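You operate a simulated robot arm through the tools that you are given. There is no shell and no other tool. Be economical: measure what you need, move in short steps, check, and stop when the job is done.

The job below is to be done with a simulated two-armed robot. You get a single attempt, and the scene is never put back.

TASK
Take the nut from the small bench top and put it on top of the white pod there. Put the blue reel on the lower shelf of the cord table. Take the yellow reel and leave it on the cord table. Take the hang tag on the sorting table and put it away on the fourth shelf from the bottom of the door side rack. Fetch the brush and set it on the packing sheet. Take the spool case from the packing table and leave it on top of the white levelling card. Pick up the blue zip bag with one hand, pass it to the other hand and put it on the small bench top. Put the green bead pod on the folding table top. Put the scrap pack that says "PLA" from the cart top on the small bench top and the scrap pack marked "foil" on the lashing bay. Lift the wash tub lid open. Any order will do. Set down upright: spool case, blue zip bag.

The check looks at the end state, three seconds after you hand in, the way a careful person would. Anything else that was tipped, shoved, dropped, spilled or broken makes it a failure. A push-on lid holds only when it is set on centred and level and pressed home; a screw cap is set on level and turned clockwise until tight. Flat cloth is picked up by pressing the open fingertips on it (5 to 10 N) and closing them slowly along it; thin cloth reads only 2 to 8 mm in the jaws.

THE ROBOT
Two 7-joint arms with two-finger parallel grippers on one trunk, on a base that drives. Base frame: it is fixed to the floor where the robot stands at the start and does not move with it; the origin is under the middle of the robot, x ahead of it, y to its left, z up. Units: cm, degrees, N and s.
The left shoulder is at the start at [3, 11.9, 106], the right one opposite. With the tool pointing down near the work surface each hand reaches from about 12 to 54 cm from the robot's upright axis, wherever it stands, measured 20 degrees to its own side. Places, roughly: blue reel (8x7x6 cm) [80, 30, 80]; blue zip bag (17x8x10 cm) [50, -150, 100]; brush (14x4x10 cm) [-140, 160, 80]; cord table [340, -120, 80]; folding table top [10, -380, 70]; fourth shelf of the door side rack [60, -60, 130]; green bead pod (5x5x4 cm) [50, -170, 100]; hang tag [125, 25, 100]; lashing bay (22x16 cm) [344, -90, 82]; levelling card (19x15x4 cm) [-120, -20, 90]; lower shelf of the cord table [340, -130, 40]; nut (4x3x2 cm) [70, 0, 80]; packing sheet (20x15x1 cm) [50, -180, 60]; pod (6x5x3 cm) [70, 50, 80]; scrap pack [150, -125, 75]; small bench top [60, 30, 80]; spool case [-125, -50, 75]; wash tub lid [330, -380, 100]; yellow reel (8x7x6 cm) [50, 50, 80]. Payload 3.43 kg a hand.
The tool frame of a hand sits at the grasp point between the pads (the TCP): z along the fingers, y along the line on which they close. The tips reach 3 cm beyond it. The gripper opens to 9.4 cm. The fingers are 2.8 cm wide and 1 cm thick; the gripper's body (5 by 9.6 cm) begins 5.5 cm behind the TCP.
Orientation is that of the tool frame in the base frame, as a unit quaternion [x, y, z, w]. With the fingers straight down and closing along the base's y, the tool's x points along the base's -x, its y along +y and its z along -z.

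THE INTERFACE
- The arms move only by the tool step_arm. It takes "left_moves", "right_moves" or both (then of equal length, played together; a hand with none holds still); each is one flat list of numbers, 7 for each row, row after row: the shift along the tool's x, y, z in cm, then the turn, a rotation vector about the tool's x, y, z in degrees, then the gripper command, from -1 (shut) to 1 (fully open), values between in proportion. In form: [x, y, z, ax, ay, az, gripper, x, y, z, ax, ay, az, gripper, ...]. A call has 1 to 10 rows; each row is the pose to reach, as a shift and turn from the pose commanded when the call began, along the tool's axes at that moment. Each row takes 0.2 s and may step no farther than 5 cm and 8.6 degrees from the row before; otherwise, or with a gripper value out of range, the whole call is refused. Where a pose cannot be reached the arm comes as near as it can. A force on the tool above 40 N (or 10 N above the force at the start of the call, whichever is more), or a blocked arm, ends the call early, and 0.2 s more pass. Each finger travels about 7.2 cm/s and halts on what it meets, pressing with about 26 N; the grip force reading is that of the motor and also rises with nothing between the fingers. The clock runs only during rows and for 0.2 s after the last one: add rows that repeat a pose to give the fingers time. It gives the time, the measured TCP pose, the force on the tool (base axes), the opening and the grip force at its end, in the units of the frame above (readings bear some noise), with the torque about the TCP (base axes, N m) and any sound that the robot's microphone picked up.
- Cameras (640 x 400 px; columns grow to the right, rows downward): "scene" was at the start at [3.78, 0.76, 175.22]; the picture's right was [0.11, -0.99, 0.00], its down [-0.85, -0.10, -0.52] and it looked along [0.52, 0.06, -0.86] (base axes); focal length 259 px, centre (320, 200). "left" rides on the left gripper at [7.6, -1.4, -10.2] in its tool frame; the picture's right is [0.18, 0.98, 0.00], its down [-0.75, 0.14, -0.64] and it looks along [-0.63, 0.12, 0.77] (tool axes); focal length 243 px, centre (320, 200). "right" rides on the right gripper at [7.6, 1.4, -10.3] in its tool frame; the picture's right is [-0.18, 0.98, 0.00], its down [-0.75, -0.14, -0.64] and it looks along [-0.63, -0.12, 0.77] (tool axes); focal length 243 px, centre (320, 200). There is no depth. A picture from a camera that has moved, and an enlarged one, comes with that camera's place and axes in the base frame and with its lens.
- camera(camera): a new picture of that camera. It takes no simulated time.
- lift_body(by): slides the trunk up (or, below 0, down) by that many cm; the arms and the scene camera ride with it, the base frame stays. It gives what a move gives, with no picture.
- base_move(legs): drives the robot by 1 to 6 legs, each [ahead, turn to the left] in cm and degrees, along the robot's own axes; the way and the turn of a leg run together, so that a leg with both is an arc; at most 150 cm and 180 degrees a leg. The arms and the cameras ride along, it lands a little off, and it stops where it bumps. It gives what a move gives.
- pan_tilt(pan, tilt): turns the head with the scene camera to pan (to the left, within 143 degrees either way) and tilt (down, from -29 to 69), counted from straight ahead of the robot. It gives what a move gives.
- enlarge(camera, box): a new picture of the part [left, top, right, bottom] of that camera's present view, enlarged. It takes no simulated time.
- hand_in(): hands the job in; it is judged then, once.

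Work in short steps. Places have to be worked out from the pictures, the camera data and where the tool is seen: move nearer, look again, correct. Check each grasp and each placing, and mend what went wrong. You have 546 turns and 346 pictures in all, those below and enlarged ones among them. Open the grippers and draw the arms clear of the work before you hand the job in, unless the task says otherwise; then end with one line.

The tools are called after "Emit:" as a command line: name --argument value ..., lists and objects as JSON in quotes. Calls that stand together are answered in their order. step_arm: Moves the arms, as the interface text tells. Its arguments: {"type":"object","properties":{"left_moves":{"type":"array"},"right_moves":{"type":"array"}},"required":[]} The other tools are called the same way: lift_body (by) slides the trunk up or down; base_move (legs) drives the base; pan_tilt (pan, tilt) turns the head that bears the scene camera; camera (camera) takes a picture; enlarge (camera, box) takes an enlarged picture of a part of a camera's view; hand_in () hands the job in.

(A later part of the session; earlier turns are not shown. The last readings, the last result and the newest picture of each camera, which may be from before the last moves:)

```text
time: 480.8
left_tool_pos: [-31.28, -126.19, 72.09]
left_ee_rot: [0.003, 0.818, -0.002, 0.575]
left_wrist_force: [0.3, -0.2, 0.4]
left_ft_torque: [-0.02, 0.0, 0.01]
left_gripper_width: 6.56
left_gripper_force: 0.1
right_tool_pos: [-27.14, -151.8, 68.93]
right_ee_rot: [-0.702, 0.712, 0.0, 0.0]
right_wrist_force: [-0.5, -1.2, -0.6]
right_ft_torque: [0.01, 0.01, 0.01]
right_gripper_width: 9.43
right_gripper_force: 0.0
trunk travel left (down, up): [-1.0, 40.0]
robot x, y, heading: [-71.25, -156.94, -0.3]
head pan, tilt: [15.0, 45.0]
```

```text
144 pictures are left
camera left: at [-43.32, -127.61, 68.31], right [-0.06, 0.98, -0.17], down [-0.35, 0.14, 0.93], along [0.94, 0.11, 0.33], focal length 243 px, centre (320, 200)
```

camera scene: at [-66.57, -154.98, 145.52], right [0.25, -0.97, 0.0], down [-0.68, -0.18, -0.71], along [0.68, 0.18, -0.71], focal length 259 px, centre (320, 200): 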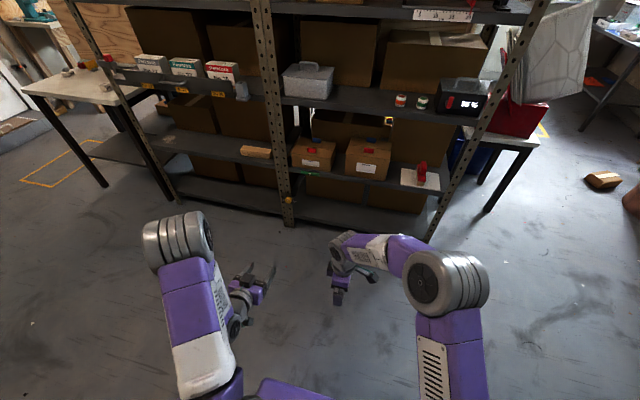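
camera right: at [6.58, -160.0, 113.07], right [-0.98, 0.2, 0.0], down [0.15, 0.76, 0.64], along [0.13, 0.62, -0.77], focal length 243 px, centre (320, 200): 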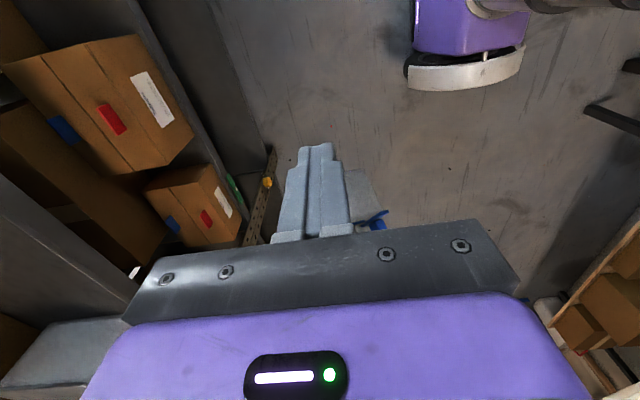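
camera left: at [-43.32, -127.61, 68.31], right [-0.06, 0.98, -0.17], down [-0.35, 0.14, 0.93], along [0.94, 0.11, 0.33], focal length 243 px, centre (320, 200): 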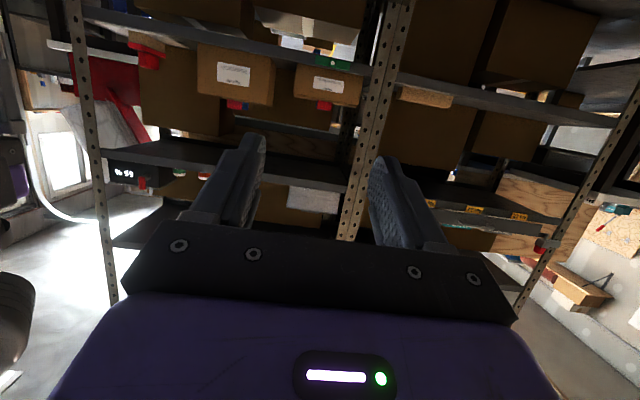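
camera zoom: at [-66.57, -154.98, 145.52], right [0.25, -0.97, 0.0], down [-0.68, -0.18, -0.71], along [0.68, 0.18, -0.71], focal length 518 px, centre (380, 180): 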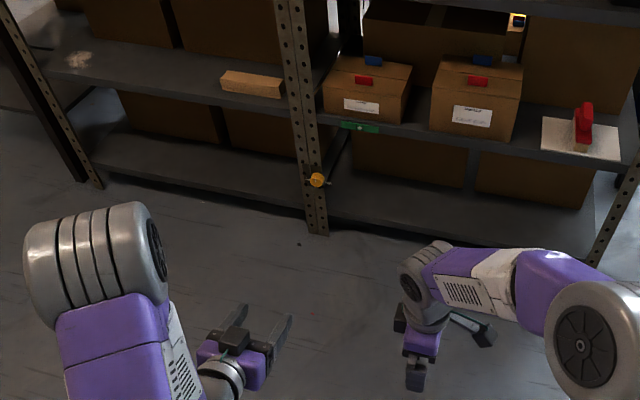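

Look around the robot's sides and rear.

Emit:
pan_tilt --pan 75 --tilt 55

Emit:
camera --camera "scene"

Emit:
pan_tilt --pan 140 --tilt 55

Emit:
camera --camera "scene"

Emit:
pan_tilt --pan -75 --tilt 55

Emit:
camera --camera "scene"

```text
time: 482.1
left_tool_pos: [-31.19, -126.18, 72.08]
left_ee_rot: [0.002, 0.818, -0.001, 0.575]
left_wrist_force: [-0.2, -0.1, 0.1]
left_ft_torque: [-0.02, 0.01, 0.0]
left_gripper_width: 6.58
left_gripper_force: 0.2
right_tool_pos: [-27.15, -151.72, 68.86]
right_ee_rot: [-0.702, 0.712, -0.001, -0.001]
right_wrist_force: [-0.1, 0.4, 0.2]
right_ft_torque: [0.03, 0.02, -0.01]
right_gripper_width: 9.4
right_gripper_force: 0.1
trunk travel left (down, up): [-1.0, 40.0]
robot x, y, heading: [-71.35, -157.15, -0.2]
head pan, tilt: [75.0, 55.0]
```

```text
143 pictures are left
camera scene: at [-72.52, -150.08, 144.18], right [0.96, -0.27, 0.0], down [-0.22, -0.79, -0.57], along [0.15, 0.55, -0.82], focal length 259 px, centre (320, 200)
```

scene: 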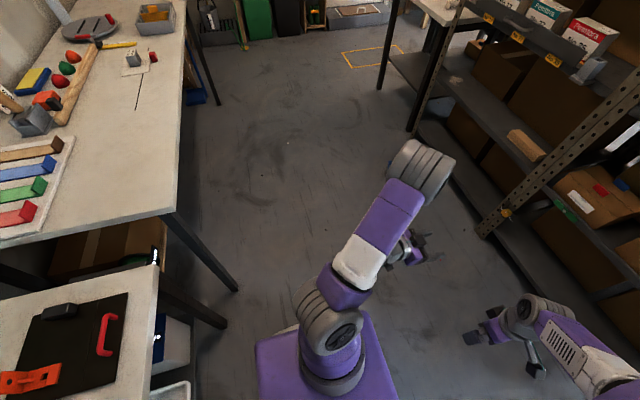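

```text
time: 483.5
left_tool_pos: [-31.24, -126.24, 72.13]
left_ee_rot: [0.003, 0.818, -0.002, 0.575]
left_wrist_force: [0.5, -0.9, 0.2]
left_ft_torque: [0.0, 0.01, 0.02]
left_gripper_width: 6.59
left_gripper_force: 0.2
right_tool_pos: [-27.19, -151.66, 68.75]
right_ee_rot: [-0.703, 0.711, -0.001, 0.0]
right_wrist_force: [0.6, -0.5, 0.5]
right_ft_torque: [0.03, 0.02, 0.04]
right_gripper_width: 9.42
right_gripper_force: 0.1
trunk travel left (down, up): [-1.0, 40.0]
robot x, y, heading: [-71.19, -157.07, -0.4]
head pan, tilt: [140.0, 55.0]
```

```text
142 pictures are left
camera scene: at [-79.93, -152.35, 144.18], right [0.65, 0.76, 0.0], down [0.62, -0.53, -0.57], along [-0.44, 0.37, -0.82], focal length 259 px, centre (320, 200)
```

scene: 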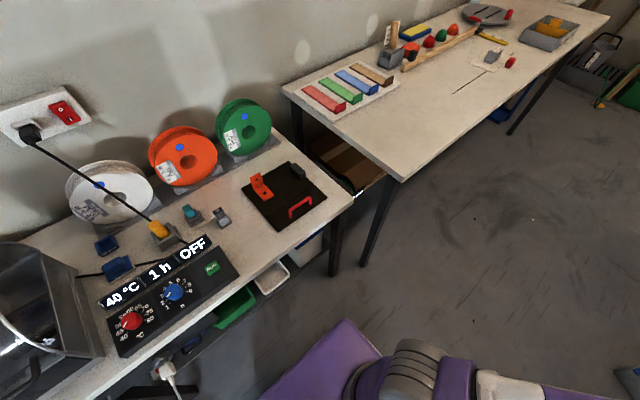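

```text
time: 486.6
left_tool_pos: [-31.11, -126.07, 72.0]
left_ee_rot: [0.003, 0.819, -0.002, 0.574]
left_wrist_force: [-0.2, -0.5, -0.1]
left_ft_torque: [-0.02, 0.01, -0.02]
left_gripper_width: 6.58
left_gripper_force: 0.1
right_tool_pos: [-27.15, -151.71, 68.71]
right_ee_rot: [-0.702, 0.712, -0.001, 0.0]
right_wrist_force: [0.7, 0.0, 0.0]
right_ft_torque: [0.01, 0.01, 0.03]
right_gripper_width: 9.4
right_gripper_force: 0.1
trunk travel left (down, up): [-1.0, 40.0]
robot x, y, heading: [-71.32, -157.27, -0.5]
head pan, tilt: [-75.0, 55.0]
```

```text
141 pictures are left
camera scene: at [-72.62, -164.0, 144.18], right [-0.97, -0.25, 0.0], down [-0.21, 0.79, -0.57], along [0.14, -0.56, -0.82], focal length 259 px, centre (320, 200)
```

scene: 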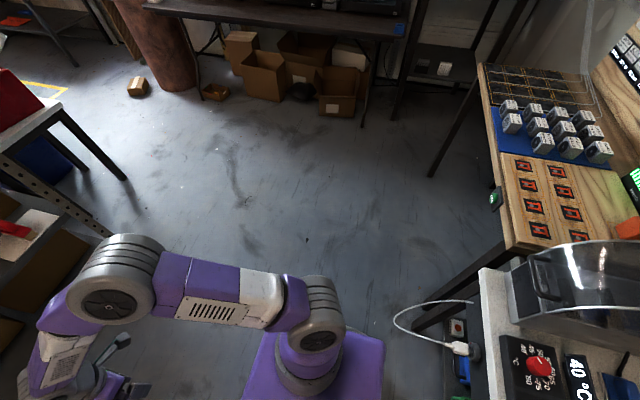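

Probably under the rack's bottom shelf. Lower the left hand with its camera looking horizontally under the rack.

Emit:
step_arm --left_moves '[4.5, 0, 1, 0, 6, 0, 0.4, 9, 0, 2, 0, 12, 0, 0.4, 13.5, 0, 3, 0, 18, 0, 0.4, 18, 0, 4.5, 0, 24, 0, 0.4, 22.5, 0, 6, 0, 28, 0, 0.4, 27, 0, 8, 0, 28, 0, 0.4, 31, 0, 10, 0, 28, 0, 0.4, 35, 0, 12, 0, 28, 0, 0.4]'

Emit:
camera --camera "left"

```text
time: 488.4
left_tool_pos: [-31.9, -126.06, 34.86]
left_ee_rot: [0.001, 0.933, 0.0, 0.36]
left_wrist_force: [0.5, -0.2, 0.0]
left_ft_torque: [-0.02, -0.01, 0.01]
left_gripper_width: 6.6
left_gripper_force: 0.1
right_tool_pos: [-27.19, -151.86, 68.67]
right_ee_rot: [-0.702, 0.712, 0.0, -0.001]
right_wrist_force: [0.2, 0.2, 0.2]
right_ft_torque: [0.0, -0.06, -0.02]
right_gripper_width: 9.4
right_gripper_force: 0.1
trunk travel left (down, up): [-1.0, 40.0]
robot x, y, heading: [-71.79, -157.08, -0.2]
head pan, tilt: [-75.0, 55.0]
```

```text
140 pictures are left
camera left: at [-44.32, -127.55, 37.23], right [-0.13, 0.98, -0.12], down [0.13, 0.14, 0.98], along [0.98, 0.12, -0.14], focal length 243 px, centre (320, 200)
```

left: 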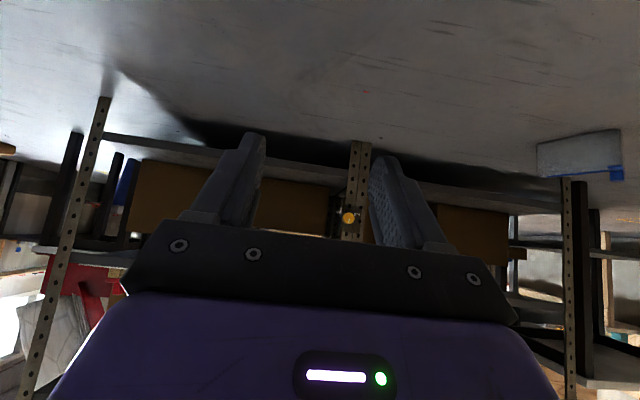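

Found it: on the floor at ≈(18,-40), flung aside. Raise the left hand and drive over there.

Emit:
step_arm --left_moves '[-3, 0, -3, 0, 7, 0, 0.4, -6, 0, -6, 0, 14, 0, 0.4, -9, 0, -9, 0, 21, 0, 0.4, -12, 0, -12, 0, 28, 0, 0.4, -15, 0, -15, 0, 35, 0, 0.4, -18, 0, -18, 0, 42, 0, 0.4]'

Emit:
base_move --legs '[[25, 0], [0, 90], [92, 0], [0, -75]]'

Emit:
pan_tilt --pan 0 --tilt 50

Emit:
camera --camera "scene"

```text
time: 489.8
left_tool_pos: [-30.73, -126.14, 60.47]
left_ee_rot: [0.002, 1.0, 0.0, 0.0]
left_wrist_force: [0.5, 0.6, -0.6]
left_ft_torque: [-0.02, -0.04, 0.04]
left_gripper_width: 6.61
left_gripper_force: 0.1
right_tool_pos: [-27.17, -151.62, 68.85]
right_ee_rot: [-0.702, 0.712, -0.001, 0.0]
right_wrist_force: [-0.4, 0.1, 0.6]
right_ft_torque: [0.01, -0.03, 0.01]
right_gripper_width: 9.37
right_gripper_force: 0.1
trunk travel left (down, up): [-1.0, 40.0]
robot x, y, heading: [-71.55, -157.25, -0.7]
head pan, tilt: [-75.0, 55.0]
```

```text
time: 503.1
left_tool_pos: [-11.82, -28.17, 60.52]
left_ee_rot: [-0.11, 0.994, -0.001, 0.002]
left_wrist_force: [0.5, 0.6, -0.6]
left_ft_torque: [-0.02, 0.01, -0.03]
left_gripper_width: 6.6
left_gripper_force: 0.0
right_tool_pos: [-2.68, -52.36, 68.79]
right_ee_rot: [0.777, -0.629, 0.001, 0.0]
right_wrist_force: [0.4, -0.4, -0.6]
right_ft_torque: [0.04, 0.02, 0.01]
right_gripper_width: 9.42
right_gripper_force: 0.0
trunk travel left (down, up): [-1.0, 40.0]
robot x, y, heading: [-44.63, -67.39, 12.3]
head pan, tilt: [-75.0, 55.0]
```

```text
time: 504.5
left_tool_pos: [-11.9, -28.18, 60.45]
left_ee_rot: [-0.11, 0.994, 0.0, 0.001]
left_wrist_force: [0.5, -0.5, 0.3]
left_ft_torque: [0.0, 0.01, -0.01]
left_gripper_width: 6.57
left_gripper_force: 0.0
right_tool_pos: [-2.51, -52.41, 68.86]
right_ee_rot: [0.778, -0.629, 0.001, 0.0]
right_wrist_force: [0.4, -0.3, 0.4]
right_ft_torque: [-0.06, 0.01, 0.03]
right_gripper_width: 9.41
right_gripper_force: 0.1
trunk travel left (down, up): [-1.0, 40.0]
robot x, y, heading: [-44.66, -67.8, 12.5]
head pan, tilt: [0.0, 50.0]
```

```text
139 pictures are left
camera scene: at [-40.02, -66.43, 144.83], right [0.22, -0.98, 0.0], down [-0.75, -0.17, -0.64], along [0.63, 0.14, -0.77], focal length 259 px, centre (320, 200)
```

scene: 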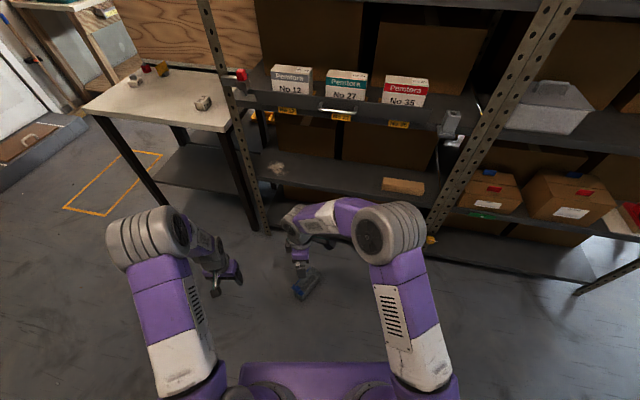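

Emit:
enlarge --camera "scene" --box '[220, 210, 400, 330]'

Emit:
camera --camera "right"

```text
3.33 times, centred on (310, 270) of scene
camera zoom: at [-40.02, -66.43, 144.83], right [0.22, -0.98, 0.0], down [-0.75, -0.17, -0.64], along [0.63, 0.14, -0.77], focal length 863 px, centre (353, -33)
```

zoom: 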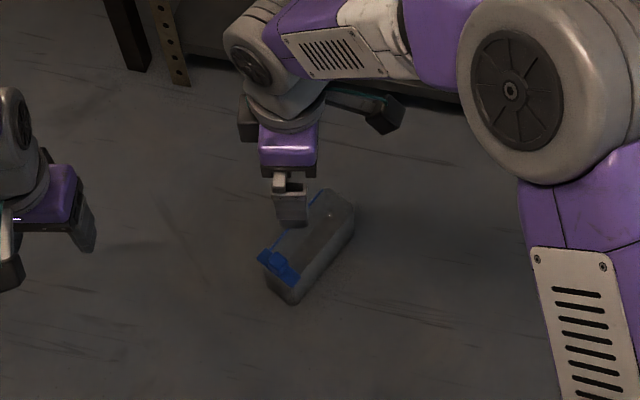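

```text
137 pictures are left
camera right: at [-2.58, -60.29, 79.14], right [-1.0, -0.03, 0.0], down [-0.02, 0.77, 0.64], along [-0.02, 0.64, -0.77], focal length 243 px, centre (320, 200)
```

right: 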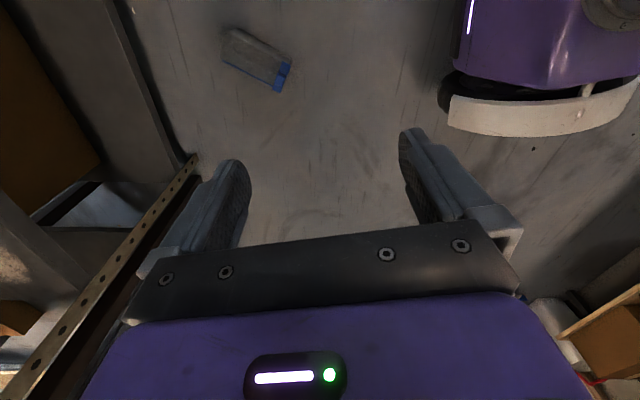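

Good news: the bag is standing upright on the floor at ≈(13.5,-47.5), slider end nearest the robot. I approach with heading ≈62° so its long axis is lateral with the slider on my left (same handover geometry as before).

Emit:
base_move --legs '[[0, -27.5], [23, 0], [0, 77]]'

Emit:
pan_tilt --pan -15 --tilt 60

Emit:
camera --camera "scene"

Emit:
camera --camera "right"

```text
time: 511.0
left_tool_pos: [-32.11, -23.12, 60.37]
left_ee_rot: [-0.522, 0.853, 0.001, 0.002]
left_wrist_force: [-0.7, 0.3, 0.4]
left_ft_torque: [0.04, 0.02, -0.03]
left_gripper_width: 6.56
left_gripper_force: 0.0
right_tool_pos: [-7.53, -31.33, 68.9]
right_ee_rot: [0.971, -0.238, 0.001, -0.001]
right_wrist_force: [-0.3, -1.0, 0.8]
right_ft_torque: [-0.02, 0.0, -0.03]
right_gripper_width: 9.42
right_gripper_force: 0.0
trunk travel left (down, up): [-1.0, 40.0]
robot x, y, heading: [-22.58, -73.43, 62.8]
head pan, tilt: [0.0, 50.0]
```

```text
time: 511.8
left_tool_pos: [-32.13, -23.12, 60.48]
left_ee_rot: [-0.521, 0.853, 0.002, 0.001]
left_wrist_force: [0.0, 0.0, 0.0]
left_ft_torque: [0.0, 0.0, -0.02]
left_gripper_width: 6.58
left_gripper_force: 0.0
right_tool_pos: [-7.57, -31.45, 68.86]
right_ee_rot: [0.971, -0.237, 0.001, 0.0]
right_wrist_force: [-0.2, -0.9, 0.3]
right_ft_torque: [0.01, 0.03, 0.0]
right_gripper_width: 9.41
right_gripper_force: 0.1
trunk travel left (down, up): [-1.0, 40.0]
robot x, y, heading: [-22.78, -73.6, 62.8]
head pan, tilt: [-15.0, 60.0]
```

```text
136 pictures are left
camera scene: at [-19.55, -71.08, 143.58], right [0.74, -0.67, 0.0], down [-0.58, -0.64, -0.5], along [0.34, 0.37, -0.87], focal length 259 px, centre (320, 200)
```

scene: 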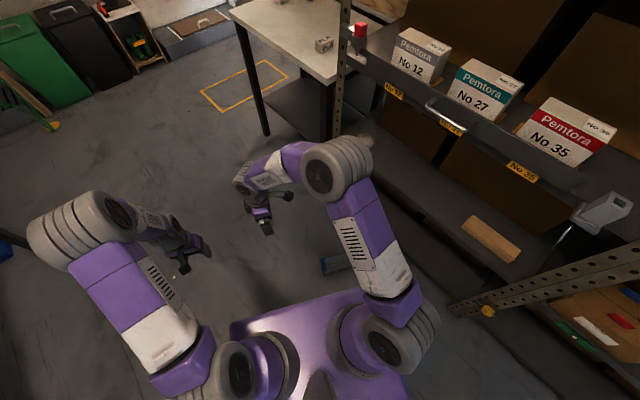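

```text
135 pictures are left
camera right: at [-1.58, -36.34, 79.14], right [-0.62, -0.79, 0.0], down [-0.61, 0.47, 0.64], along [-0.5, 0.4, -0.77], focal length 243 px, centre (320, 200)
```

right: 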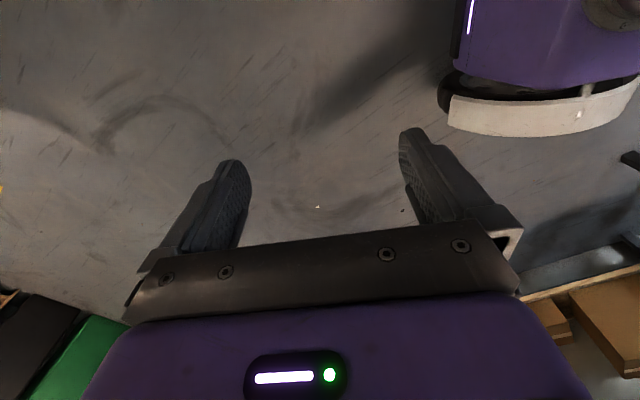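

Bag is at fwd 40, right 23 from the robot. Move the right hand over it (still high) and check.

Emit:
step_arm --right_moves '[4.5, 0.6, 0, 0, 0, 0, 1, 9, 1.3, 0, 0, 0, 0, 1, 13.5, 2, 1, 0, 0, 0, 1, 18, 2.6, 3, 0, 0, 0, 1, 22.5, 3.3, 5, 0, 0, 0, 1, 27, 4, 7, 0, 0, 0, 1, 31, 4.6, 9, 0, 0, 0, 1]'

Emit:
camera --camera "right"

Emit:
camera --camera "scene"

```text
time: 513.4
left_tool_pos: [-32.1, -23.16, 60.47]
left_ee_rot: [-0.522, 0.853, 0.001, 0.001]
left_wrist_force: [0.6, -0.1, -0.6]
left_ft_torque: [0.0, 0.0, 0.02]
left_gripper_width: 6.56
left_gripper_force: 0.1
right_tool_pos: [18.04, -49.44, 60.11]
right_ee_rot: [0.972, -0.237, 0.001, -0.001]
right_wrist_force: [-0.5, 0.4, 0.4]
right_ft_torque: [0.05, 0.0, 0.0]
right_gripper_width: 9.4
right_gripper_force: 0.0
trunk travel left (down, up): [-1.0, 40.0]
robot x, y, heading: [-22.53, -73.22, 62.9]
head pan, tilt: [-15.0, 60.0]
```

```text
134 pictures are left
camera right: at [24.0, -54.48, 70.48], right [-0.62, -0.79, 0.0], down [-0.61, 0.47, 0.64], along [-0.5, 0.4, -0.77], focal length 243 px, centre (320, 200)
```

right: 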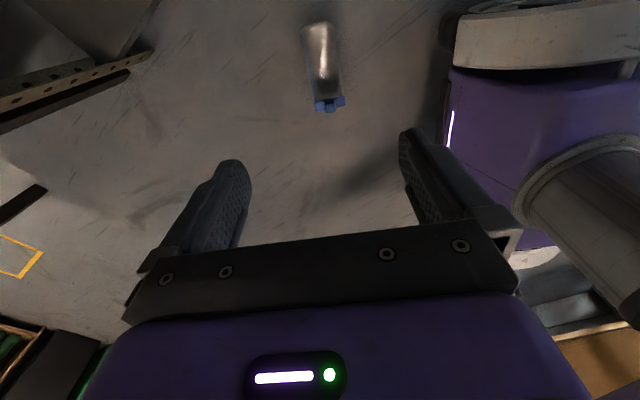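

```text
133 pictures are left
camera scene: at [-19.52, -71.1, 143.58], right [0.74, -0.67, 0.0], down [-0.58, -0.64, -0.5], along [0.33, 0.37, -0.87], focal length 259 px, centre (320, 200)
```

scene: 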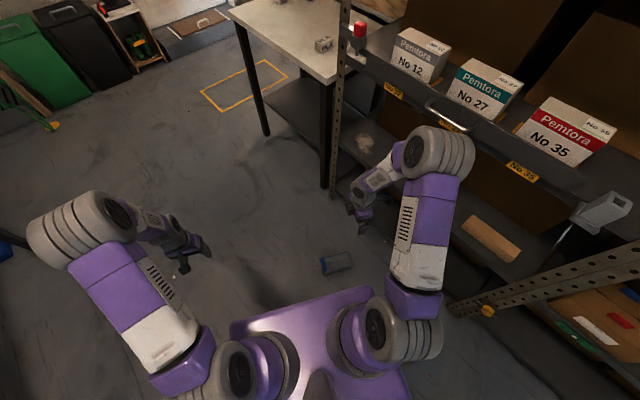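

Aligned above the bag. Descend in stages, watching the elbow.

Emit:
step_arm --right_moves '[0, 0, 4.5, 0, 0, 0, 1, 0, 0, 9, 0, 0, 0, 1, 0, 0, 13.5, 0, 0, 0, 1, 0, 0, 18, 0, 0, 0, 1, 0, 0, 22.5, 0, 0, 0, 1, 0, 0, 27, 0, 0, 0, 1]'

Emit:
camera --camera "right"

Emit:
camera --camera "scene"

```text
time: 514.8
left_tool_pos: [-32.03, -23.13, 60.5]
left_ee_rot: [-0.523, 0.853, 0.0, 0.001]
left_wrist_force: [0.2, 0.2, 0.7]
left_ft_torque: [0.01, -0.01, 0.01]
left_gripper_width: 6.58
left_gripper_force: 0.1
right_tool_pos: [17.97, -49.7, 32.71]
right_ee_rot: [0.971, -0.238, 0.001, -0.002]
right_wrist_force: [1.2, 0.7, 0.8]
right_ft_torque: [0.01, -0.01, 0.03]
right_gripper_width: 9.44
right_gripper_force: 0.1
trunk travel left (down, up): [-1.0, 40.0]
robot x, y, heading: [-22.7, -73.23, 63.1]
head pan, tilt: [-15.0, 60.0]
```

```text
132 pictures are left
camera right: at [23.99, -54.64, 42.98], right [-0.62, -0.79, 0.0], down [-0.61, 0.47, 0.64], along [-0.5, 0.4, -0.77], focal length 243 px, centre (320, 200)
```

right: 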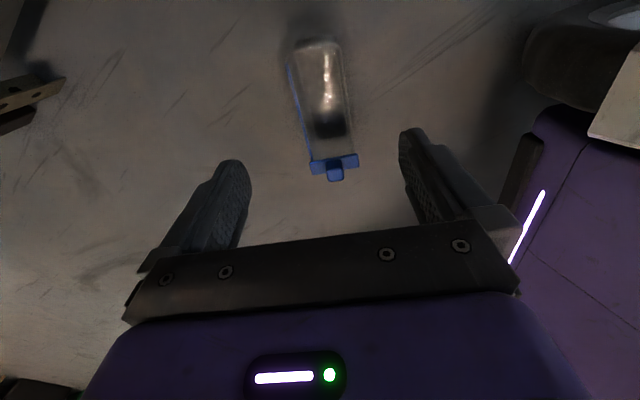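

```text
131 pictures are left
camera scene: at [-19.54, -71.09, 143.58], right [0.74, -0.67, 0.0], down [-0.58, -0.64, -0.5], along [0.34, 0.37, -0.87], focal length 259 px, centre (320, 200)
```

scene: 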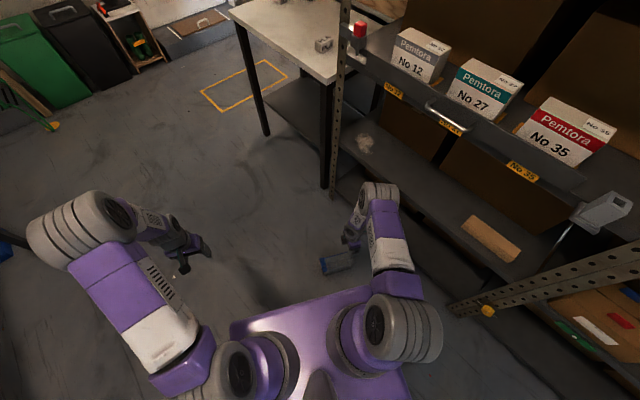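

Alignment good. Continue down to straddle the bag (TCP z≈6).

Emit:
step_arm --right_moves '[0, 0, 4.5, 0, 0, 0, 1, 0, 0, 9, 0, 0, 0, 1, 0, 0, 13.5, 0, 0, 0, 1, 0, 0, 18, 0, 0, 0, 1, 0, 0, 22.5, 0, 0, 0, 1, 0, 0, 26.4, 0, 0, 0, 1, 0, 0, 26.4, 0, 0, 0, 1]'

Emit:
camera --camera "right"

Emit:
camera --camera "scene"

```text
time: 516.4
left_tool_pos: [-31.96, -23.23, 60.43]
left_ee_rot: [-0.523, 0.852, 0.0, 0.002]
left_wrist_force: [0.4, -0.3, -1.0]
left_ft_torque: [0.01, 0.0, -0.01]
left_gripper_width: 6.57
left_gripper_force: 0.1
right_tool_pos: [17.9, -50.16, 20.06]
right_ee_rot: [0.971, -0.238, 0.001, -0.001]
right_wrist_force: [0.4, -0.1, -0.2]
right_ft_torque: [0.01, 0.0, 0.02]
right_gripper_width: 9.38
right_gripper_force: 0.0
right hand out of reach, approached as far as the arm can: row 3, 4, 5, 6, 7
trunk travel left (down, up): [-1.0, 40.0]
robot x, y, heading: [-22.26, -73.6, 62.7]
head pan, tilt: [-15.0, 60.0]
```

```text
130 pictures are left
camera right: at [23.81, -55.09, 30.28], right [-0.62, -0.79, 0.0], down [-0.61, 0.47, 0.64], along [-0.5, 0.4, -0.77], focal length 243 px, centre (320, 200)
```

right: 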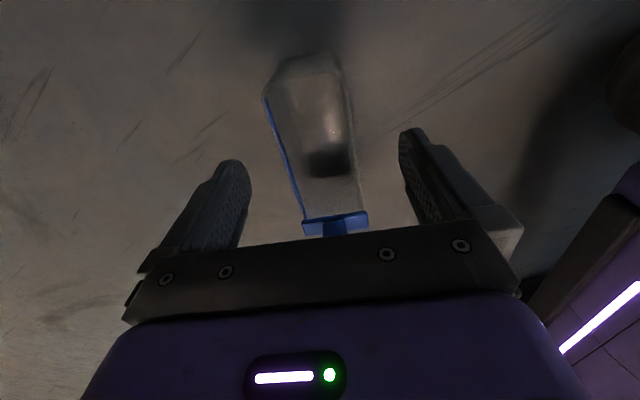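

```text
129 pictures are left
camera scene: at [-19.55, -71.09, 143.58], right [0.74, -0.67, 0.0], down [-0.58, -0.64, -0.5], along [0.34, 0.37, -0.87], focal length 259 px, centre (320, 200)
```

scene: 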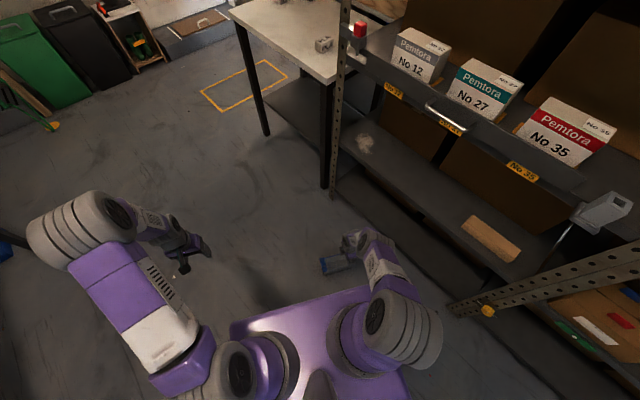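

Vertical reach stops at z≈20 here; closer in, I can reach ≈12 — enough to pinch the slider (z 10–12.7). So: raise the right hand, and reposition with heading -30° so the slider is right in front of the left hand, close to the base.

Emit:
step_arm --right_moves '[0, 0, -4.5, 0, 0, 0, 1, 0, 0, -9, 0, 0, 0, 1, 0, 0, -13.5, 0, 0, 0, 1, 0, 0, -18, 0, 0, 0, 1, 0, 0, -22.5, 0, 0, 0, 1, 0, 0, -27, 0, 0, 0, 1, 0, 0, -31.5, 0, 0, 0, 1, 0, 0, -36, 0, 0, 0, 1]'

Emit:
base_move --legs '[[-20, 0], [0, 42], [68, 0], [0, -135]]'

Emit:
pan_tilt --pan 0 --tilt 60

Emit:
camera --camera "scene"

```text
time: 518.1
left_tool_pos: [-31.97, -23.12, 60.42]
left_ee_rot: [-0.524, 0.852, 0.001, 0.001]
left_wrist_force: [-0.4, -0.3, -0.3]
left_ft_torque: [0.0, 0.02, -0.02]
left_gripper_width: 6.6
left_gripper_force: 0.0
right_tool_pos: [18.05, -50.3, 56.09]
right_ee_rot: [0.972, -0.237, 0.002, 0.0]
right_wrist_force: [0.0, -0.2, 0.1]
right_ft_torque: [0.01, -0.01, -0.01]
right_gripper_width: 9.41
right_gripper_force: 0.1
trunk travel left (down, up): [-1.0, 40.0]
robot x, y, heading: [-22.51, -73.25, 62.8]
head pan, tilt: [-15.0, 60.0]
```

```text
time: 530.5
left_tool_pos: [0.83, -18.69, 60.48]
left_ee_rot: [0.24, 0.971, 0.0, 0.002]
left_wrist_force: [-0.2, -1.1, -0.2]
left_ft_torque: [-0.02, 0.03, 0.02]
left_gripper_width: 6.55
left_gripper_force: 0.0
right_tool_pos: [-27.06, -68.39, 56.09]
right_ee_rot: [-0.514, 0.858, -0.001, 0.0]
right_wrist_force: [-0.8, -0.8, -0.5]
right_ft_torque: [-0.01, -0.03, -0.03]
right_gripper_width: 9.42
right_gripper_force: 0.0
trunk travel left (down, up): [-1.0, 40.0]
robot x, y, heading: [-49.35, -27.49, -27.7]
head pan, tilt: [-15.0, 60.0]
```

```text
time: 531.3
left_tool_pos: [0.86, -18.66, 60.38]
left_ee_rot: [0.24, 0.971, 0.0, 0.002]
left_wrist_force: [-0.3, 0.8, -0.1]
left_ft_torque: [-0.04, 0.02, -0.02]
left_gripper_width: 6.57
left_gripper_force: 0.0
right_tool_pos: [-26.97, -68.49, 56.02]
right_ee_rot: [-0.513, 0.858, 0.0, 0.0]
right_wrist_force: [0.6, 0.2, 0.2]
right_ft_torque: [0.01, 0.01, 0.01]
right_gripper_width: 9.44
right_gripper_force: 0.0
trunk travel left (down, up): [-1.0, 40.0]
robot x, y, heading: [-49.54, -27.31, -27.7]
head pan, tilt: [0.0, 60.0]
```

```text
128 pictures are left
camera scene: at [-46.26, -29.1, 143.58], right [-0.47, -0.88, 0.0], down [-0.77, 0.41, -0.5], along [0.44, -0.23, -0.87], focal length 259 px, centre (320, 200)
```

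scene: 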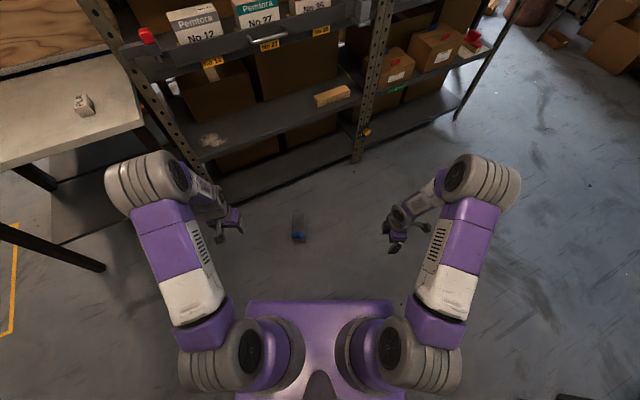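

Emit:
enlarge --camera "scene" --box '[260, 200, 340, 260]'

Emit:
base_move --legs '[[22, 0]]'

Emit:
pan_tilt --pan 0 --tilt 69

Emit:
camera --camera "scene"

```text
6.67 times, centred on (300, 230) of scene
camera zoom: at [-46.26, -29.1, 143.58], right [-0.47, -0.88, 0.0], down [-0.77, 0.41, -0.5], along [0.44, -0.23, -0.87], focal length 1726 px, centre (453, 0)
```

zoom: 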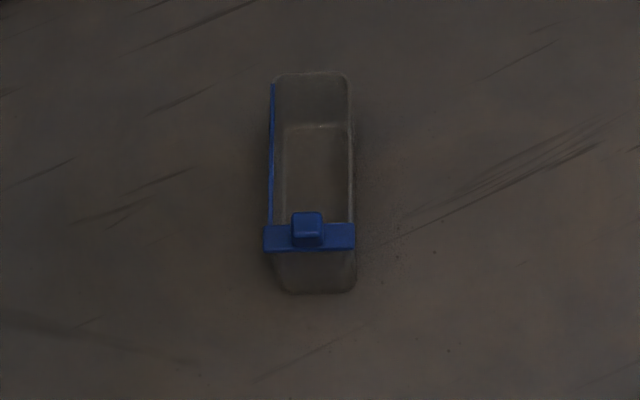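

```text
time: 532.9
left_tool_pos: [19.94, -28.64, 60.39]
left_ee_rot: [0.24, 0.971, 0.001, 0.002]
left_wrist_force: [0.9, 0.3, 0.4]
left_ft_torque: [0.0, 0.02, -0.01]
left_gripper_width: 6.59
left_gripper_force: 0.0
right_tool_pos: [-7.83, -78.47, 56.09]
right_ee_rot: [-0.514, 0.858, -0.001, 0.0]
right_wrist_force: [0.6, -0.5, 0.2]
right_ft_torque: [0.02, 0.06, -0.02]
right_gripper_width: 9.4
right_gripper_force: 0.1
trunk travel left (down, up): [-1.0, 40.0]
robot x, y, heading: [-30.42, -36.98, -27.8]
head pan, tilt: [0.0, 60.0]
```

```text
time: 533.6
left_tool_pos: [19.79, -28.63, 60.45]
left_ee_rot: [0.239, 0.971, 0.0, 0.002]
left_wrist_force: [-0.2, 0.5, 0.1]
left_ft_torque: [-0.03, 0.04, -0.03]
left_gripper_width: 6.6
left_gripper_force: 0.1
right_tool_pos: [-7.96, -78.26, 56.04]
right_ee_rot: [-0.514, 0.858, -0.001, -0.001]
right_wrist_force: [0.2, 0.4, -0.3]
right_ft_torque: [-0.01, 0.01, 0.0]
right_gripper_width: 9.41
right_gripper_force: 0.1
trunk travel left (down, up): [-1.0, 40.0]
robot x, y, heading: [-30.45, -37.35, -27.8]
head pan, tilt: [0.0, 68.8]
```

```text
126 pictures are left
camera scene: at [-28.28, -38.58, 142.64], right [-0.47, -0.88, 0.0], down [-0.82, 0.43, -0.36], along [0.32, -0.17, -0.93], focal length 259 px, centre (320, 200)
```

scene: 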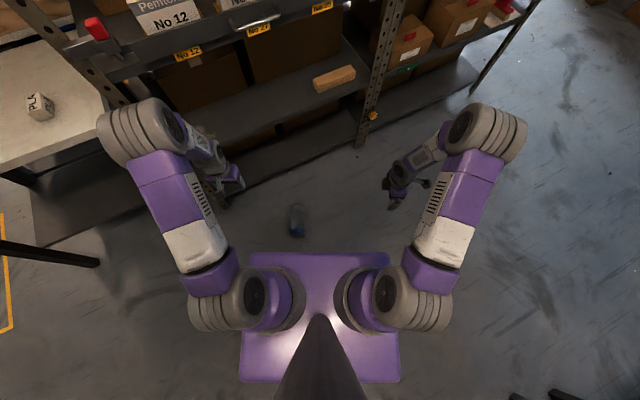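

The bag is an open-topped tub with the slider block on a cross bar at its near end. Nudge closer, lower trunk fully, and bring the left hand above the slider.

Emit:
base_move --legs '[[2.5, 0]]'

Emit:
lift_body --by -1

Emit:
step_arm --left_moves '[1, -3.5, 2, 0, 0, 0, 0.3, 2, -7, 4, 0, 0, 0, 0.3, 3, -10.5, 6, 0, 0, 0, 0.3, 4, -14, 8, 0, 0, 0, 0.3, 5.5, -17, 11, 0, 0, 0, 0.3, 7, -19, 15, 0, 0, 0, 0.3, 7, -19, 19.5, 0, 0, 0, 0.3, 7, -19, 24, 0, 0, 0, 0.3, 7, -19, 28, 0, 0, 0, 0.3]'

Emit:
camera --camera "left"

Emit:
camera --camera "scene"

```text
time: 534.5
left_tool_pos: [22.01, -29.75, 60.4]
left_ee_rot: [0.24, 0.971, -0.001, 0.001]
left_wrist_force: [-0.4, 0.9, -0.3]
left_ft_torque: [0.01, 0.01, 0.0]
left_gripper_width: 6.57
left_gripper_force: 0.1
right_tool_pos: [-5.83, -79.49, 56.14]
right_ee_rot: [-0.514, 0.858, 0.0, -0.001]
right_wrist_force: [0.6, -0.5, -0.5]
right_ft_torque: [-0.01, 0.0, -0.03]
right_gripper_width: 9.4
right_gripper_force: 0.0
trunk travel left (down, up): [-1.0, 40.0]
robot x, y, heading: [-28.37, -38.48, -27.9]
head pan, tilt: [0.0, 68.8]
```

```text
time: 535.0
left_tool_pos: [21.97, -29.7, 59.51]
left_ee_rot: [0.24, 0.971, -0.001, 0.001]
left_wrist_force: [0.1, -0.8, -0.5]
left_ft_torque: [0.0, 0.0, 0.03]
left_gripper_width: 6.59
left_gripper_force: 0.0
right_tool_pos: [-5.92, -79.54, 55.1]
right_ee_rot: [-0.514, 0.858, 0.0, -0.001]
right_wrist_force: [0.1, 0.2, -0.6]
right_ft_torque: [0.0, 0.01, 0.02]
right_gripper_width: 9.41
right_gripper_force: 0.1
trunk travel left (down, up): [0.0, 41.0]
robot x, y, heading: [-28.5, -38.2, -27.9]
head pan, tilt: [0.0, 68.8]
```

```text
time: 537.0
left_tool_pos: [7.26, -43.5, 31.39]
left_ee_rot: [0.239, 0.971, -0.001, 0.001]
left_wrist_force: [-0.1, 0.7, 0.4]
left_ft_torque: [0.03, 0.0, 0.0]
left_gripper_width: 6.1
left_gripper_force: 0.0
right_tool_pos: [-5.72, -79.44, 55.06]
right_ee_rot: [-0.514, 0.858, 0.0, -0.001]
right_wrist_force: [0.8, 0.0, 0.0]
right_ft_torque: [-0.02, 0.0, 0.03]
right_gripper_width: 9.4
right_gripper_force: 0.0
trunk travel left (down, up): [0.0, 41.0]
robot x, y, heading: [-28.48, -38.14, -27.6]
head pan, tilt: [0.0, 68.8]
```

```text
125 pictures are left
camera left: at [-0.09, -41.1, 41.63], right [0.29, 0.96, 0.0], down [0.73, -0.22, 0.64], along [0.62, -0.19, -0.77], focal length 243 px, centre (320, 200)
```

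left: 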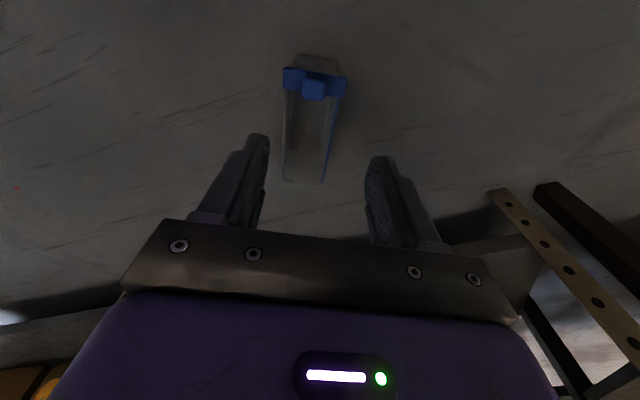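

```text
124 pictures are left
camera scene: at [-26.1, -39.72, 141.64], right [-0.47, -0.88, 0.0], down [-0.82, 0.43, -0.36], along [0.32, -0.17, -0.93], focal length 259 px, centre (320, 200)
```

scene: 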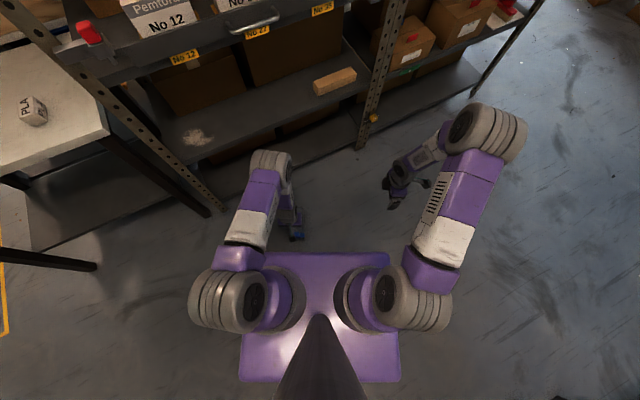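

Slider nearly under the TCP. Correct (fwd +0.8, right 0.4) and descend.

Emit:
step_arm --left_moves '[-0.8, -0.4, 4, 0, 0, 0, 0.3, -0.8, -0.4, 8, 0, 0, 0, 0.3, -0.8, -0.4, 12, 0, 0, 0, 0.3, -0.8, -0.4, 14, 0, 0, 0, 0.3, -0.8, -0.4, 14, 0, 0, 0, 0.3]'

Emit:
camera --camera "left"

```text
time: 538.2
left_tool_pos: [6.91, -44.11, 20.36]
left_ee_rot: [0.24, 0.971, -0.003, -0.013]
left_wrist_force: [0.0, 0.3, 0.1]
left_ft_torque: [-0.01, -0.04, 0.01]
left_gripper_width: 6.13
left_gripper_force: 0.1
left hand out of reach, approached as far as the arm can: row 3, 4, 5
right_tool_pos: [-5.92, -79.68, 55.08]
right_ee_rot: [-0.513, 0.858, -0.001, -0.001]
right_wrist_force: [0.1, 0.5, 0.3]
right_ft_torque: [-0.02, -0.01, 0.02]
right_gripper_width: 9.4
right_gripper_force: 0.1
trunk travel left (down, up): [0.0, 41.0]
robot x, y, heading: [-28.55, -38.63, -27.6]
head pan, tilt: [0.0, 68.8]
```

```text
123 pictures are left
camera left: at [-0.09, -41.79, 30.64], right [0.3, 0.96, -0.01], down [0.75, -0.23, 0.62], along [0.59, -0.19, -0.78], focal length 243 px, centre (320, 200)
```

left: 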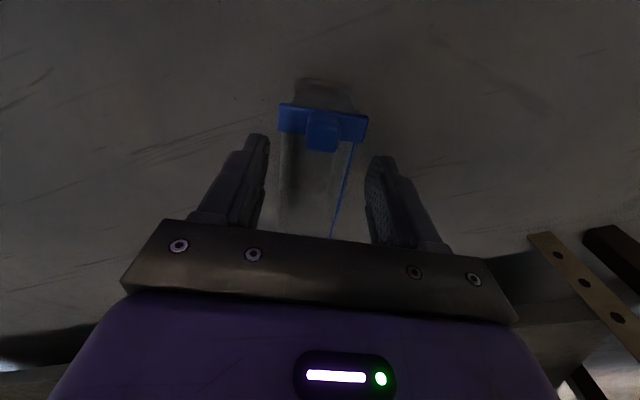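

It stops at z≈20 again — perhaps a joint limit tied to the vertical tool. Test with the tool tilted outward while lowering.

Emit:
step_arm --left_moves '[0, 0, 0.5, 0, -8, 0, 0.3, 0, 0, 1, 0, -16, 0, 0.3, 0, 0, 2, 0, -24, 0, 0.3, 0, 0, 3.5, 0, -32, 0, 0.3, 0, 0, 5, 0, -32, 0, 0.3, 0, 0, 6, 0, -32, 0, 0.3]'

Emit:
camera --camera "left"

```text
time: 539.6
left_tool_pos: [9.98, -42.77, 20.31]
left_ee_rot: [0.231, 0.939, -0.059, 0.247]
left_wrist_force: [-0.1, 1.0, 0.8]
left_ft_torque: [-0.01, -0.01, 0.0]
left_gripper_width: 6.12
left_gripper_force: 0.0
left hand out of reach, approached as far as the arm can: row 1, 2, 3, 4, 5, 6
right_tool_pos: [-5.73, -79.71, 55.1]
right_ee_rot: [-0.514, 0.858, 0.0, -0.001]
right_wrist_force: [-0.7, 0.8, -0.4]
right_ft_torque: [-0.04, 0.03, 0.02]
right_gripper_width: 9.4
right_gripper_force: 0.1
trunk travel left (down, up): [0.0, 41.0]
robot x, y, heading: [-28.33, -38.43, -27.8]
head pan, tilt: [0.0, 68.8]
```

```text
122 pictures are left
camera left: at [-0.93, -38.72, 25.41], right [0.31, 0.95, -0.09], down [0.37, -0.03, 0.93], along [0.88, -0.33, -0.36], focal length 243 px, centre (320, 200)
```

left: 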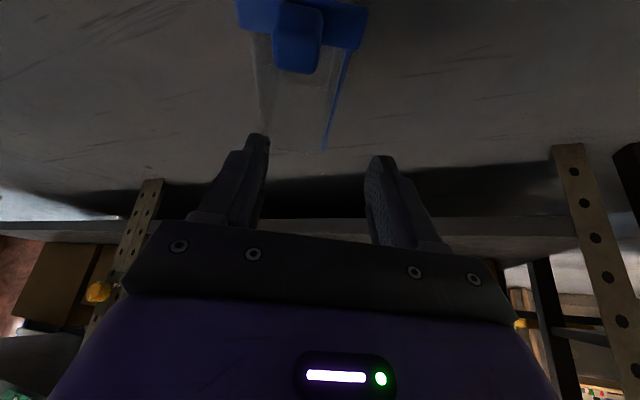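

Still ~20. Explore whether another lateral/forward position lets the hand go lower: raise, then test further out to the left and further forward.

Emit:
step_arm --left_moves '[-4, 4, -2, 0, 8, 0, 0.3, -4, 8, -4, 0, 16, 0, 0.3, -4, 12, -5, 0, 24, 0, 0.3, -4, 16, -5, 0, 30, 0, 0.3]'

Emit:
step_arm --left_moves '[0, 0, 4, 0, 0, 0, 0.3, 0, 0, 8, 0, 0, 0, 0.3, 0, 0, 12, 0, 0, 0, 0.3, 0, 0, 16, 0, 0, 0, 0.3, 0, 0, 20, 0, 0, 0, 0.3]'

```text
refused: row 1 steps farther than a row can; nothing moved
```

```text
time: 540.8
left_tool_pos: [12.42, -42.49, 21.0]
left_ee_rot: [0.23, 0.933, -0.066, 0.269]
left_wrist_force: [0.5, -0.7, 0.0]
left_ft_torque: [0.01, 0.0, 0.0]
left_gripper_width: 6.13
left_gripper_force: 0.1
left hand out of reach, approached as far as the arm can: row 1, 2, 3, 4, 5
right_tool_pos: [-5.87, -79.55, 55.06]
right_ee_rot: [-0.513, 0.859, 0.0, -0.002]
right_wrist_force: [0.5, -0.2, 0.6]
right_ft_torque: [0.02, -0.01, 0.0]
right_gripper_width: 9.39
right_gripper_force: 0.0
trunk travel left (down, up): [0.0, 41.0]
robot x, y, heading: [-28.48, -38.57, -27.7]
head pan, tilt: [0.0, 68.8]
```

Emit:
step_arm --left_moves '[-1, 3, -2, 0, 8, 0, 0.3, -1, 6, -4, 0, 16, 0, 0.3, -1, 9, -6, 0, 24, 0, 0.3, -1, 13, -8, 0, 30, 0, 0.3, -1, 17, -8, 0, 30, 0, 0.3]'

Emit:
step_arm --left_moves '[0, 0, 4, 0, 0, 0, 0.3, 0, 0, 8, 0, 0, 0, 0.3, 0, 0, 12, 0, 0, 0, 0.3, 0, 0, 16, 0, 0, 0, 0.3, 0, 0, 20, 0, 0, 0, 0.3]'

```text
time: 542.0
left_tool_pos: [16.65, -25.54, 27.57]
left_ee_rot: [0.239, 0.971, -0.005, 0.018]
left_wrist_force: [0.8, -0.1, 0.0]
left_ft_torque: [-0.03, 0.01, 0.01]
left_gripper_width: 6.13
left_gripper_force: 0.1
right_tool_pos: [-5.74, -79.5, 55.04]
right_ee_rot: [-0.513, 0.859, 0.0, -0.001]
right_wrist_force: [-0.2, -0.2, 0.0]
right_ft_torque: [0.0, 0.0, 0.0]
right_gripper_width: 9.4
right_gripper_force: 0.1
trunk travel left (down, up): [0.0, 41.0]
robot x, y, heading: [-28.54, -39.05, -27.7]
head pan, tilt: [0.0, 68.8]
```

```text
time: 543.2
left_tool_pos: [17.28, -27.74, 17.09]
left_ee_rot: [0.238, 0.971, -0.005, 0.019]
left_wrist_force: [0.8, 0.2, 0.2]
left_ft_torque: [-0.01, 0.0, 0.0]
left_gripper_width: 6.12
left_gripper_force: 0.0
left hand out of reach, approached as far as the arm can: row 3, 4, 5
right_tool_pos: [-5.86, -79.56, 55.16]
right_ee_rot: [-0.514, 0.858, -0.001, -0.002]
right_wrist_force: [0.5, 0.1, -0.6]
right_ft_torque: [0.02, -0.01, 0.03]
right_gripper_width: 9.39
right_gripper_force: 0.2
trunk travel left (down, up): [0.0, 41.0]
robot x, y, heading: [-28.63, -39.09, -27.6]
head pan, tilt: [0.0, 68.8]
```

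Further out to the side reaches lower (17). Test more lateral: fwd≈15, lat≈44.

Emit:
step_arm --left_moves '[2, 2, -3, 0, 0, 0, 0.3, 5, 5, -4, 0, 0, 0, 0.3, 9, 7, -4, 0, 0, 0, 0.3, 13, 9, -4, 0, 0, 0, 0.3, 17, 11, -4, 0, 0, 0, 0.3, 20, 13, -4, 0, 0, 0, 0.3]'

Emit:
step_arm --left_moves '[0, 0, 4, 0, 0, 0, 0.3, 0, 0, 8, 0, 0, 0, 0.3, 0, 0, 12, 0, 0, 0, 0.3, 0, 0, 16, 0, 0, 0, 0.3, 0, 0, 20, 0, 0, 0, 0.3]'

```text
time: 544.6
left_tool_pos: [5.26, -6.24, 20.57]
left_ee_rot: [0.239, 0.971, -0.005, 0.019]
left_wrist_force: [0.4, 0.7, -0.7]
left_ft_torque: [-0.04, 0.0, -0.03]
left_gripper_width: 6.1
left_gripper_force: 0.0
right_tool_pos: [-5.83, -79.57, 55.01]
right_ee_rot: [-0.514, 0.858, 0.0, -0.001]
right_wrist_force: [-1.5, 0.2, 0.3]
right_ft_torque: [-0.03, 0.03, -0.01]
right_gripper_width: 9.39
right_gripper_force: 0.1
trunk travel left (down, up): [0.0, 41.0]
robot x, y, heading: [-28.33, -38.33, -27.8]
head pan, tilt: [0.0, 68.8]
```

```text
time: 545.8
left_tool_pos: [5.11, -5.92, 13.44]
left_ee_rot: [0.239, 0.971, -0.003, 0.018]
left_wrist_force: [-0.2, 0.1, -1.1]
left_ft_torque: [0.01, -0.03, 0.02]
left_gripper_width: 6.1
left_gripper_force: 0.0
left hand out of reach, approached as far as the arm can: row 2, 3, 4, 5
right_tool_pos: [-5.86, -79.4, 55.24]
right_ee_rot: [-0.513, 0.858, 0.0, -0.001]
right_wrist_force: [0.2, -1.2, -0.5]
right_ft_torque: [0.01, 0.02, -0.02]
right_gripper_width: 9.39
right_gripper_force: 0.0
trunk travel left (down, up): [0.0, 41.0]
robot x, y, heading: [-28.63, -38.38, -27.7]
head pan, tilt: [0.0, 68.8]
```

Much better: z=13.4 at fwd 15, lat 44. Test fwd 4, lat 43.

Emit:
step_arm --left_moves '[2, 0, -2, 0, 0, 0, 0.3, 5, 0, -3, 0, 0, 0, 0.3, 8, -1, -3, 0, 0, 0, 0.3, 11, -1, -2, 0, 0, 0, 0.3, 11, -1, 2, 0, 0, 0, 0.3, 11, -1, 6, 0, 0, 0, 0.3, 11, -1, 10, 0, 0, 0, 0.3]'

Emit:
camera --camera "left"

```text
time: 547.4
left_tool_pos: [-4.68, -1.56, 12.59]
left_ee_rot: [0.239, 0.971, -0.003, 0.018]
left_wrist_force: [-0.6, 0.9, 0.4]
left_ft_torque: [0.0, 0.02, 0.01]
left_gripper_width: 6.11
left_gripper_force: 0.0
left hand out of reach, approached as far as the arm can: row 5, 6, 7
right_tool_pos: [-5.8, -79.46, 55.03]
right_ee_rot: [-0.514, 0.858, 0.0, -0.001]
right_wrist_force: [0.5, -0.2, 1.3]
right_ft_torque: [-0.02, 0.0, 0.0]
right_gripper_width: 9.4
right_gripper_force: 0.1
trunk travel left (down, up): [0.0, 41.0]
robot x, y, heading: [-28.45, -38.29, -27.6]
head pan, tilt: [0.0, 68.8]
```

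```text
121 pictures are left
camera left: at [-12.25, 0.7, 22.45], right [0.29, 0.96, -0.01], down [0.71, -0.21, 0.67], along [0.64, -0.2, -0.74], focal length 243 px, centre (320, 200)
```

left: 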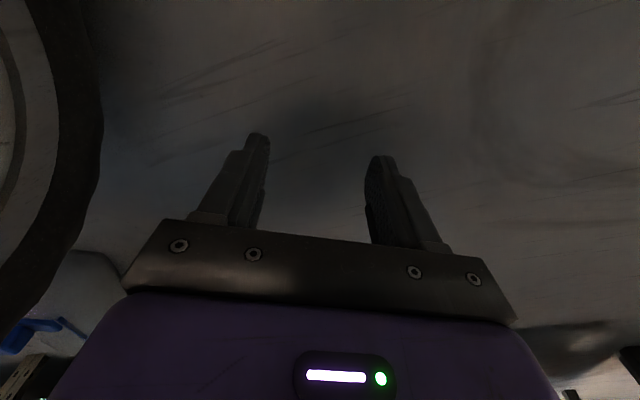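

At fwd 4, lat 44 the fingertips get to z≈9.6 — enough for the slider. So I'll park with the bag alongside the robot's left side. Raise the hand, back away, and come in parallel (target robot ≈(-19.5,-78), heading -30°).

Emit:
step_arm --left_moves '[0, 0, -4.5, 0, 0, 0, 0.3, 0, 0, -9, 0, 0, 0, 0.3, 0, 0, -13.5, 0, 0, 0, 0.3, 0, 0, -18, 0, 0, 0, 0.3, 0, 0, -22.5, 0, 0, 0, 0.3]'

Emit:
base_move --legs '[[-30, 0], [0, -60], [34, 0], [0, 57.5]]'

Emit:
pan_tilt --pan 25 --tilt 55

Emit:
camera --camera "scene"

```text
time: 548.6
left_tool_pos: [-5.15, -1.29, 34.88]
left_ee_rot: [0.238, 0.971, -0.005, 0.018]
left_wrist_force: [0.2, -0.3, 0.3]
left_ft_torque: [0.01, -0.01, 0.01]
left_gripper_width: 6.12
left_gripper_force: 0.1
right_tool_pos: [-5.83, -79.54, 55.1]
right_ee_rot: [-0.514, 0.858, -0.001, -0.001]
right_wrist_force: [-0.5, -0.8, 1.1]
right_ft_torque: [0.0, 0.01, -0.03]
right_gripper_width: 9.4
right_gripper_force: 0.0
trunk travel left (down, up): [0.0, 41.0]
robot x, y, heading: [-28.33, -38.75, -28.1]
head pan, tilt: [0.0, 68.8]
```

```text
time: 557.7
left_tool_pos: [-28.23, -21.97, 34.87]
left_ee_rot: [0.263, 0.965, -0.005, 0.018]
left_wrist_force: [0.9, -0.4, 0.8]
left_ft_torque: [0.01, 0.06, 0.0]
left_gripper_width: 6.11
left_gripper_force: 0.0
right_tool_pos: [-33.03, -100.03, 55.13]
right_ee_rot: [-0.493, 0.87, -0.001, -0.001]
right_wrist_force: [-0.9, -0.1, 0.8]
right_ft_torque: [0.02, 0.0, 0.01]
right_gripper_width: 9.39
right_gripper_force: 0.1
trunk travel left (down, up): [0.0, 41.0]
robot x, y, heading: [-53.6, -58.08, -30.6]
head pan, tilt: [0.0, 68.8]
```

```text
time: 558.6
left_tool_pos: [-28.18, -22.08, 34.83]
left_ee_rot: [0.263, 0.964, -0.005, 0.018]
left_wrist_force: [-0.8, -0.2, 0.4]
left_ft_torque: [0.02, 0.02, 0.01]
left_gripper_width: 6.11
left_gripper_force: 0.1
right_tool_pos: [-32.94, -100.09, 55.09]
right_ee_rot: [-0.492, 0.87, 0.0, -0.001]
right_wrist_force: [-0.2, 0.7, -0.6]
right_ft_torque: [-0.01, 0.01, -0.02]
right_gripper_width: 9.4
right_gripper_force: 0.0
trunk travel left (down, up): [0.0, 41.0]
robot x, y, heading: [-53.48, -58.01, -30.4]
head pan, tilt: [25.0, 55.0]
```

```text
120 pictures are left
camera scene: at [-48.94, -57.13, 143.18], right [-0.1, -1.0, 0.0], down [-0.82, 0.08, -0.57], along [0.57, -0.06, -0.82], focal length 259 px, centre (320, 200)
```

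scene: 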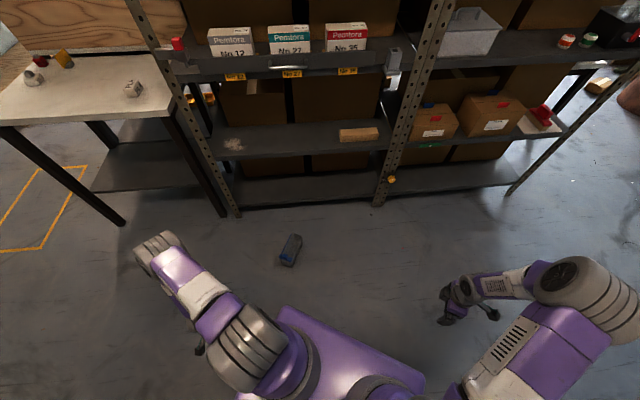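

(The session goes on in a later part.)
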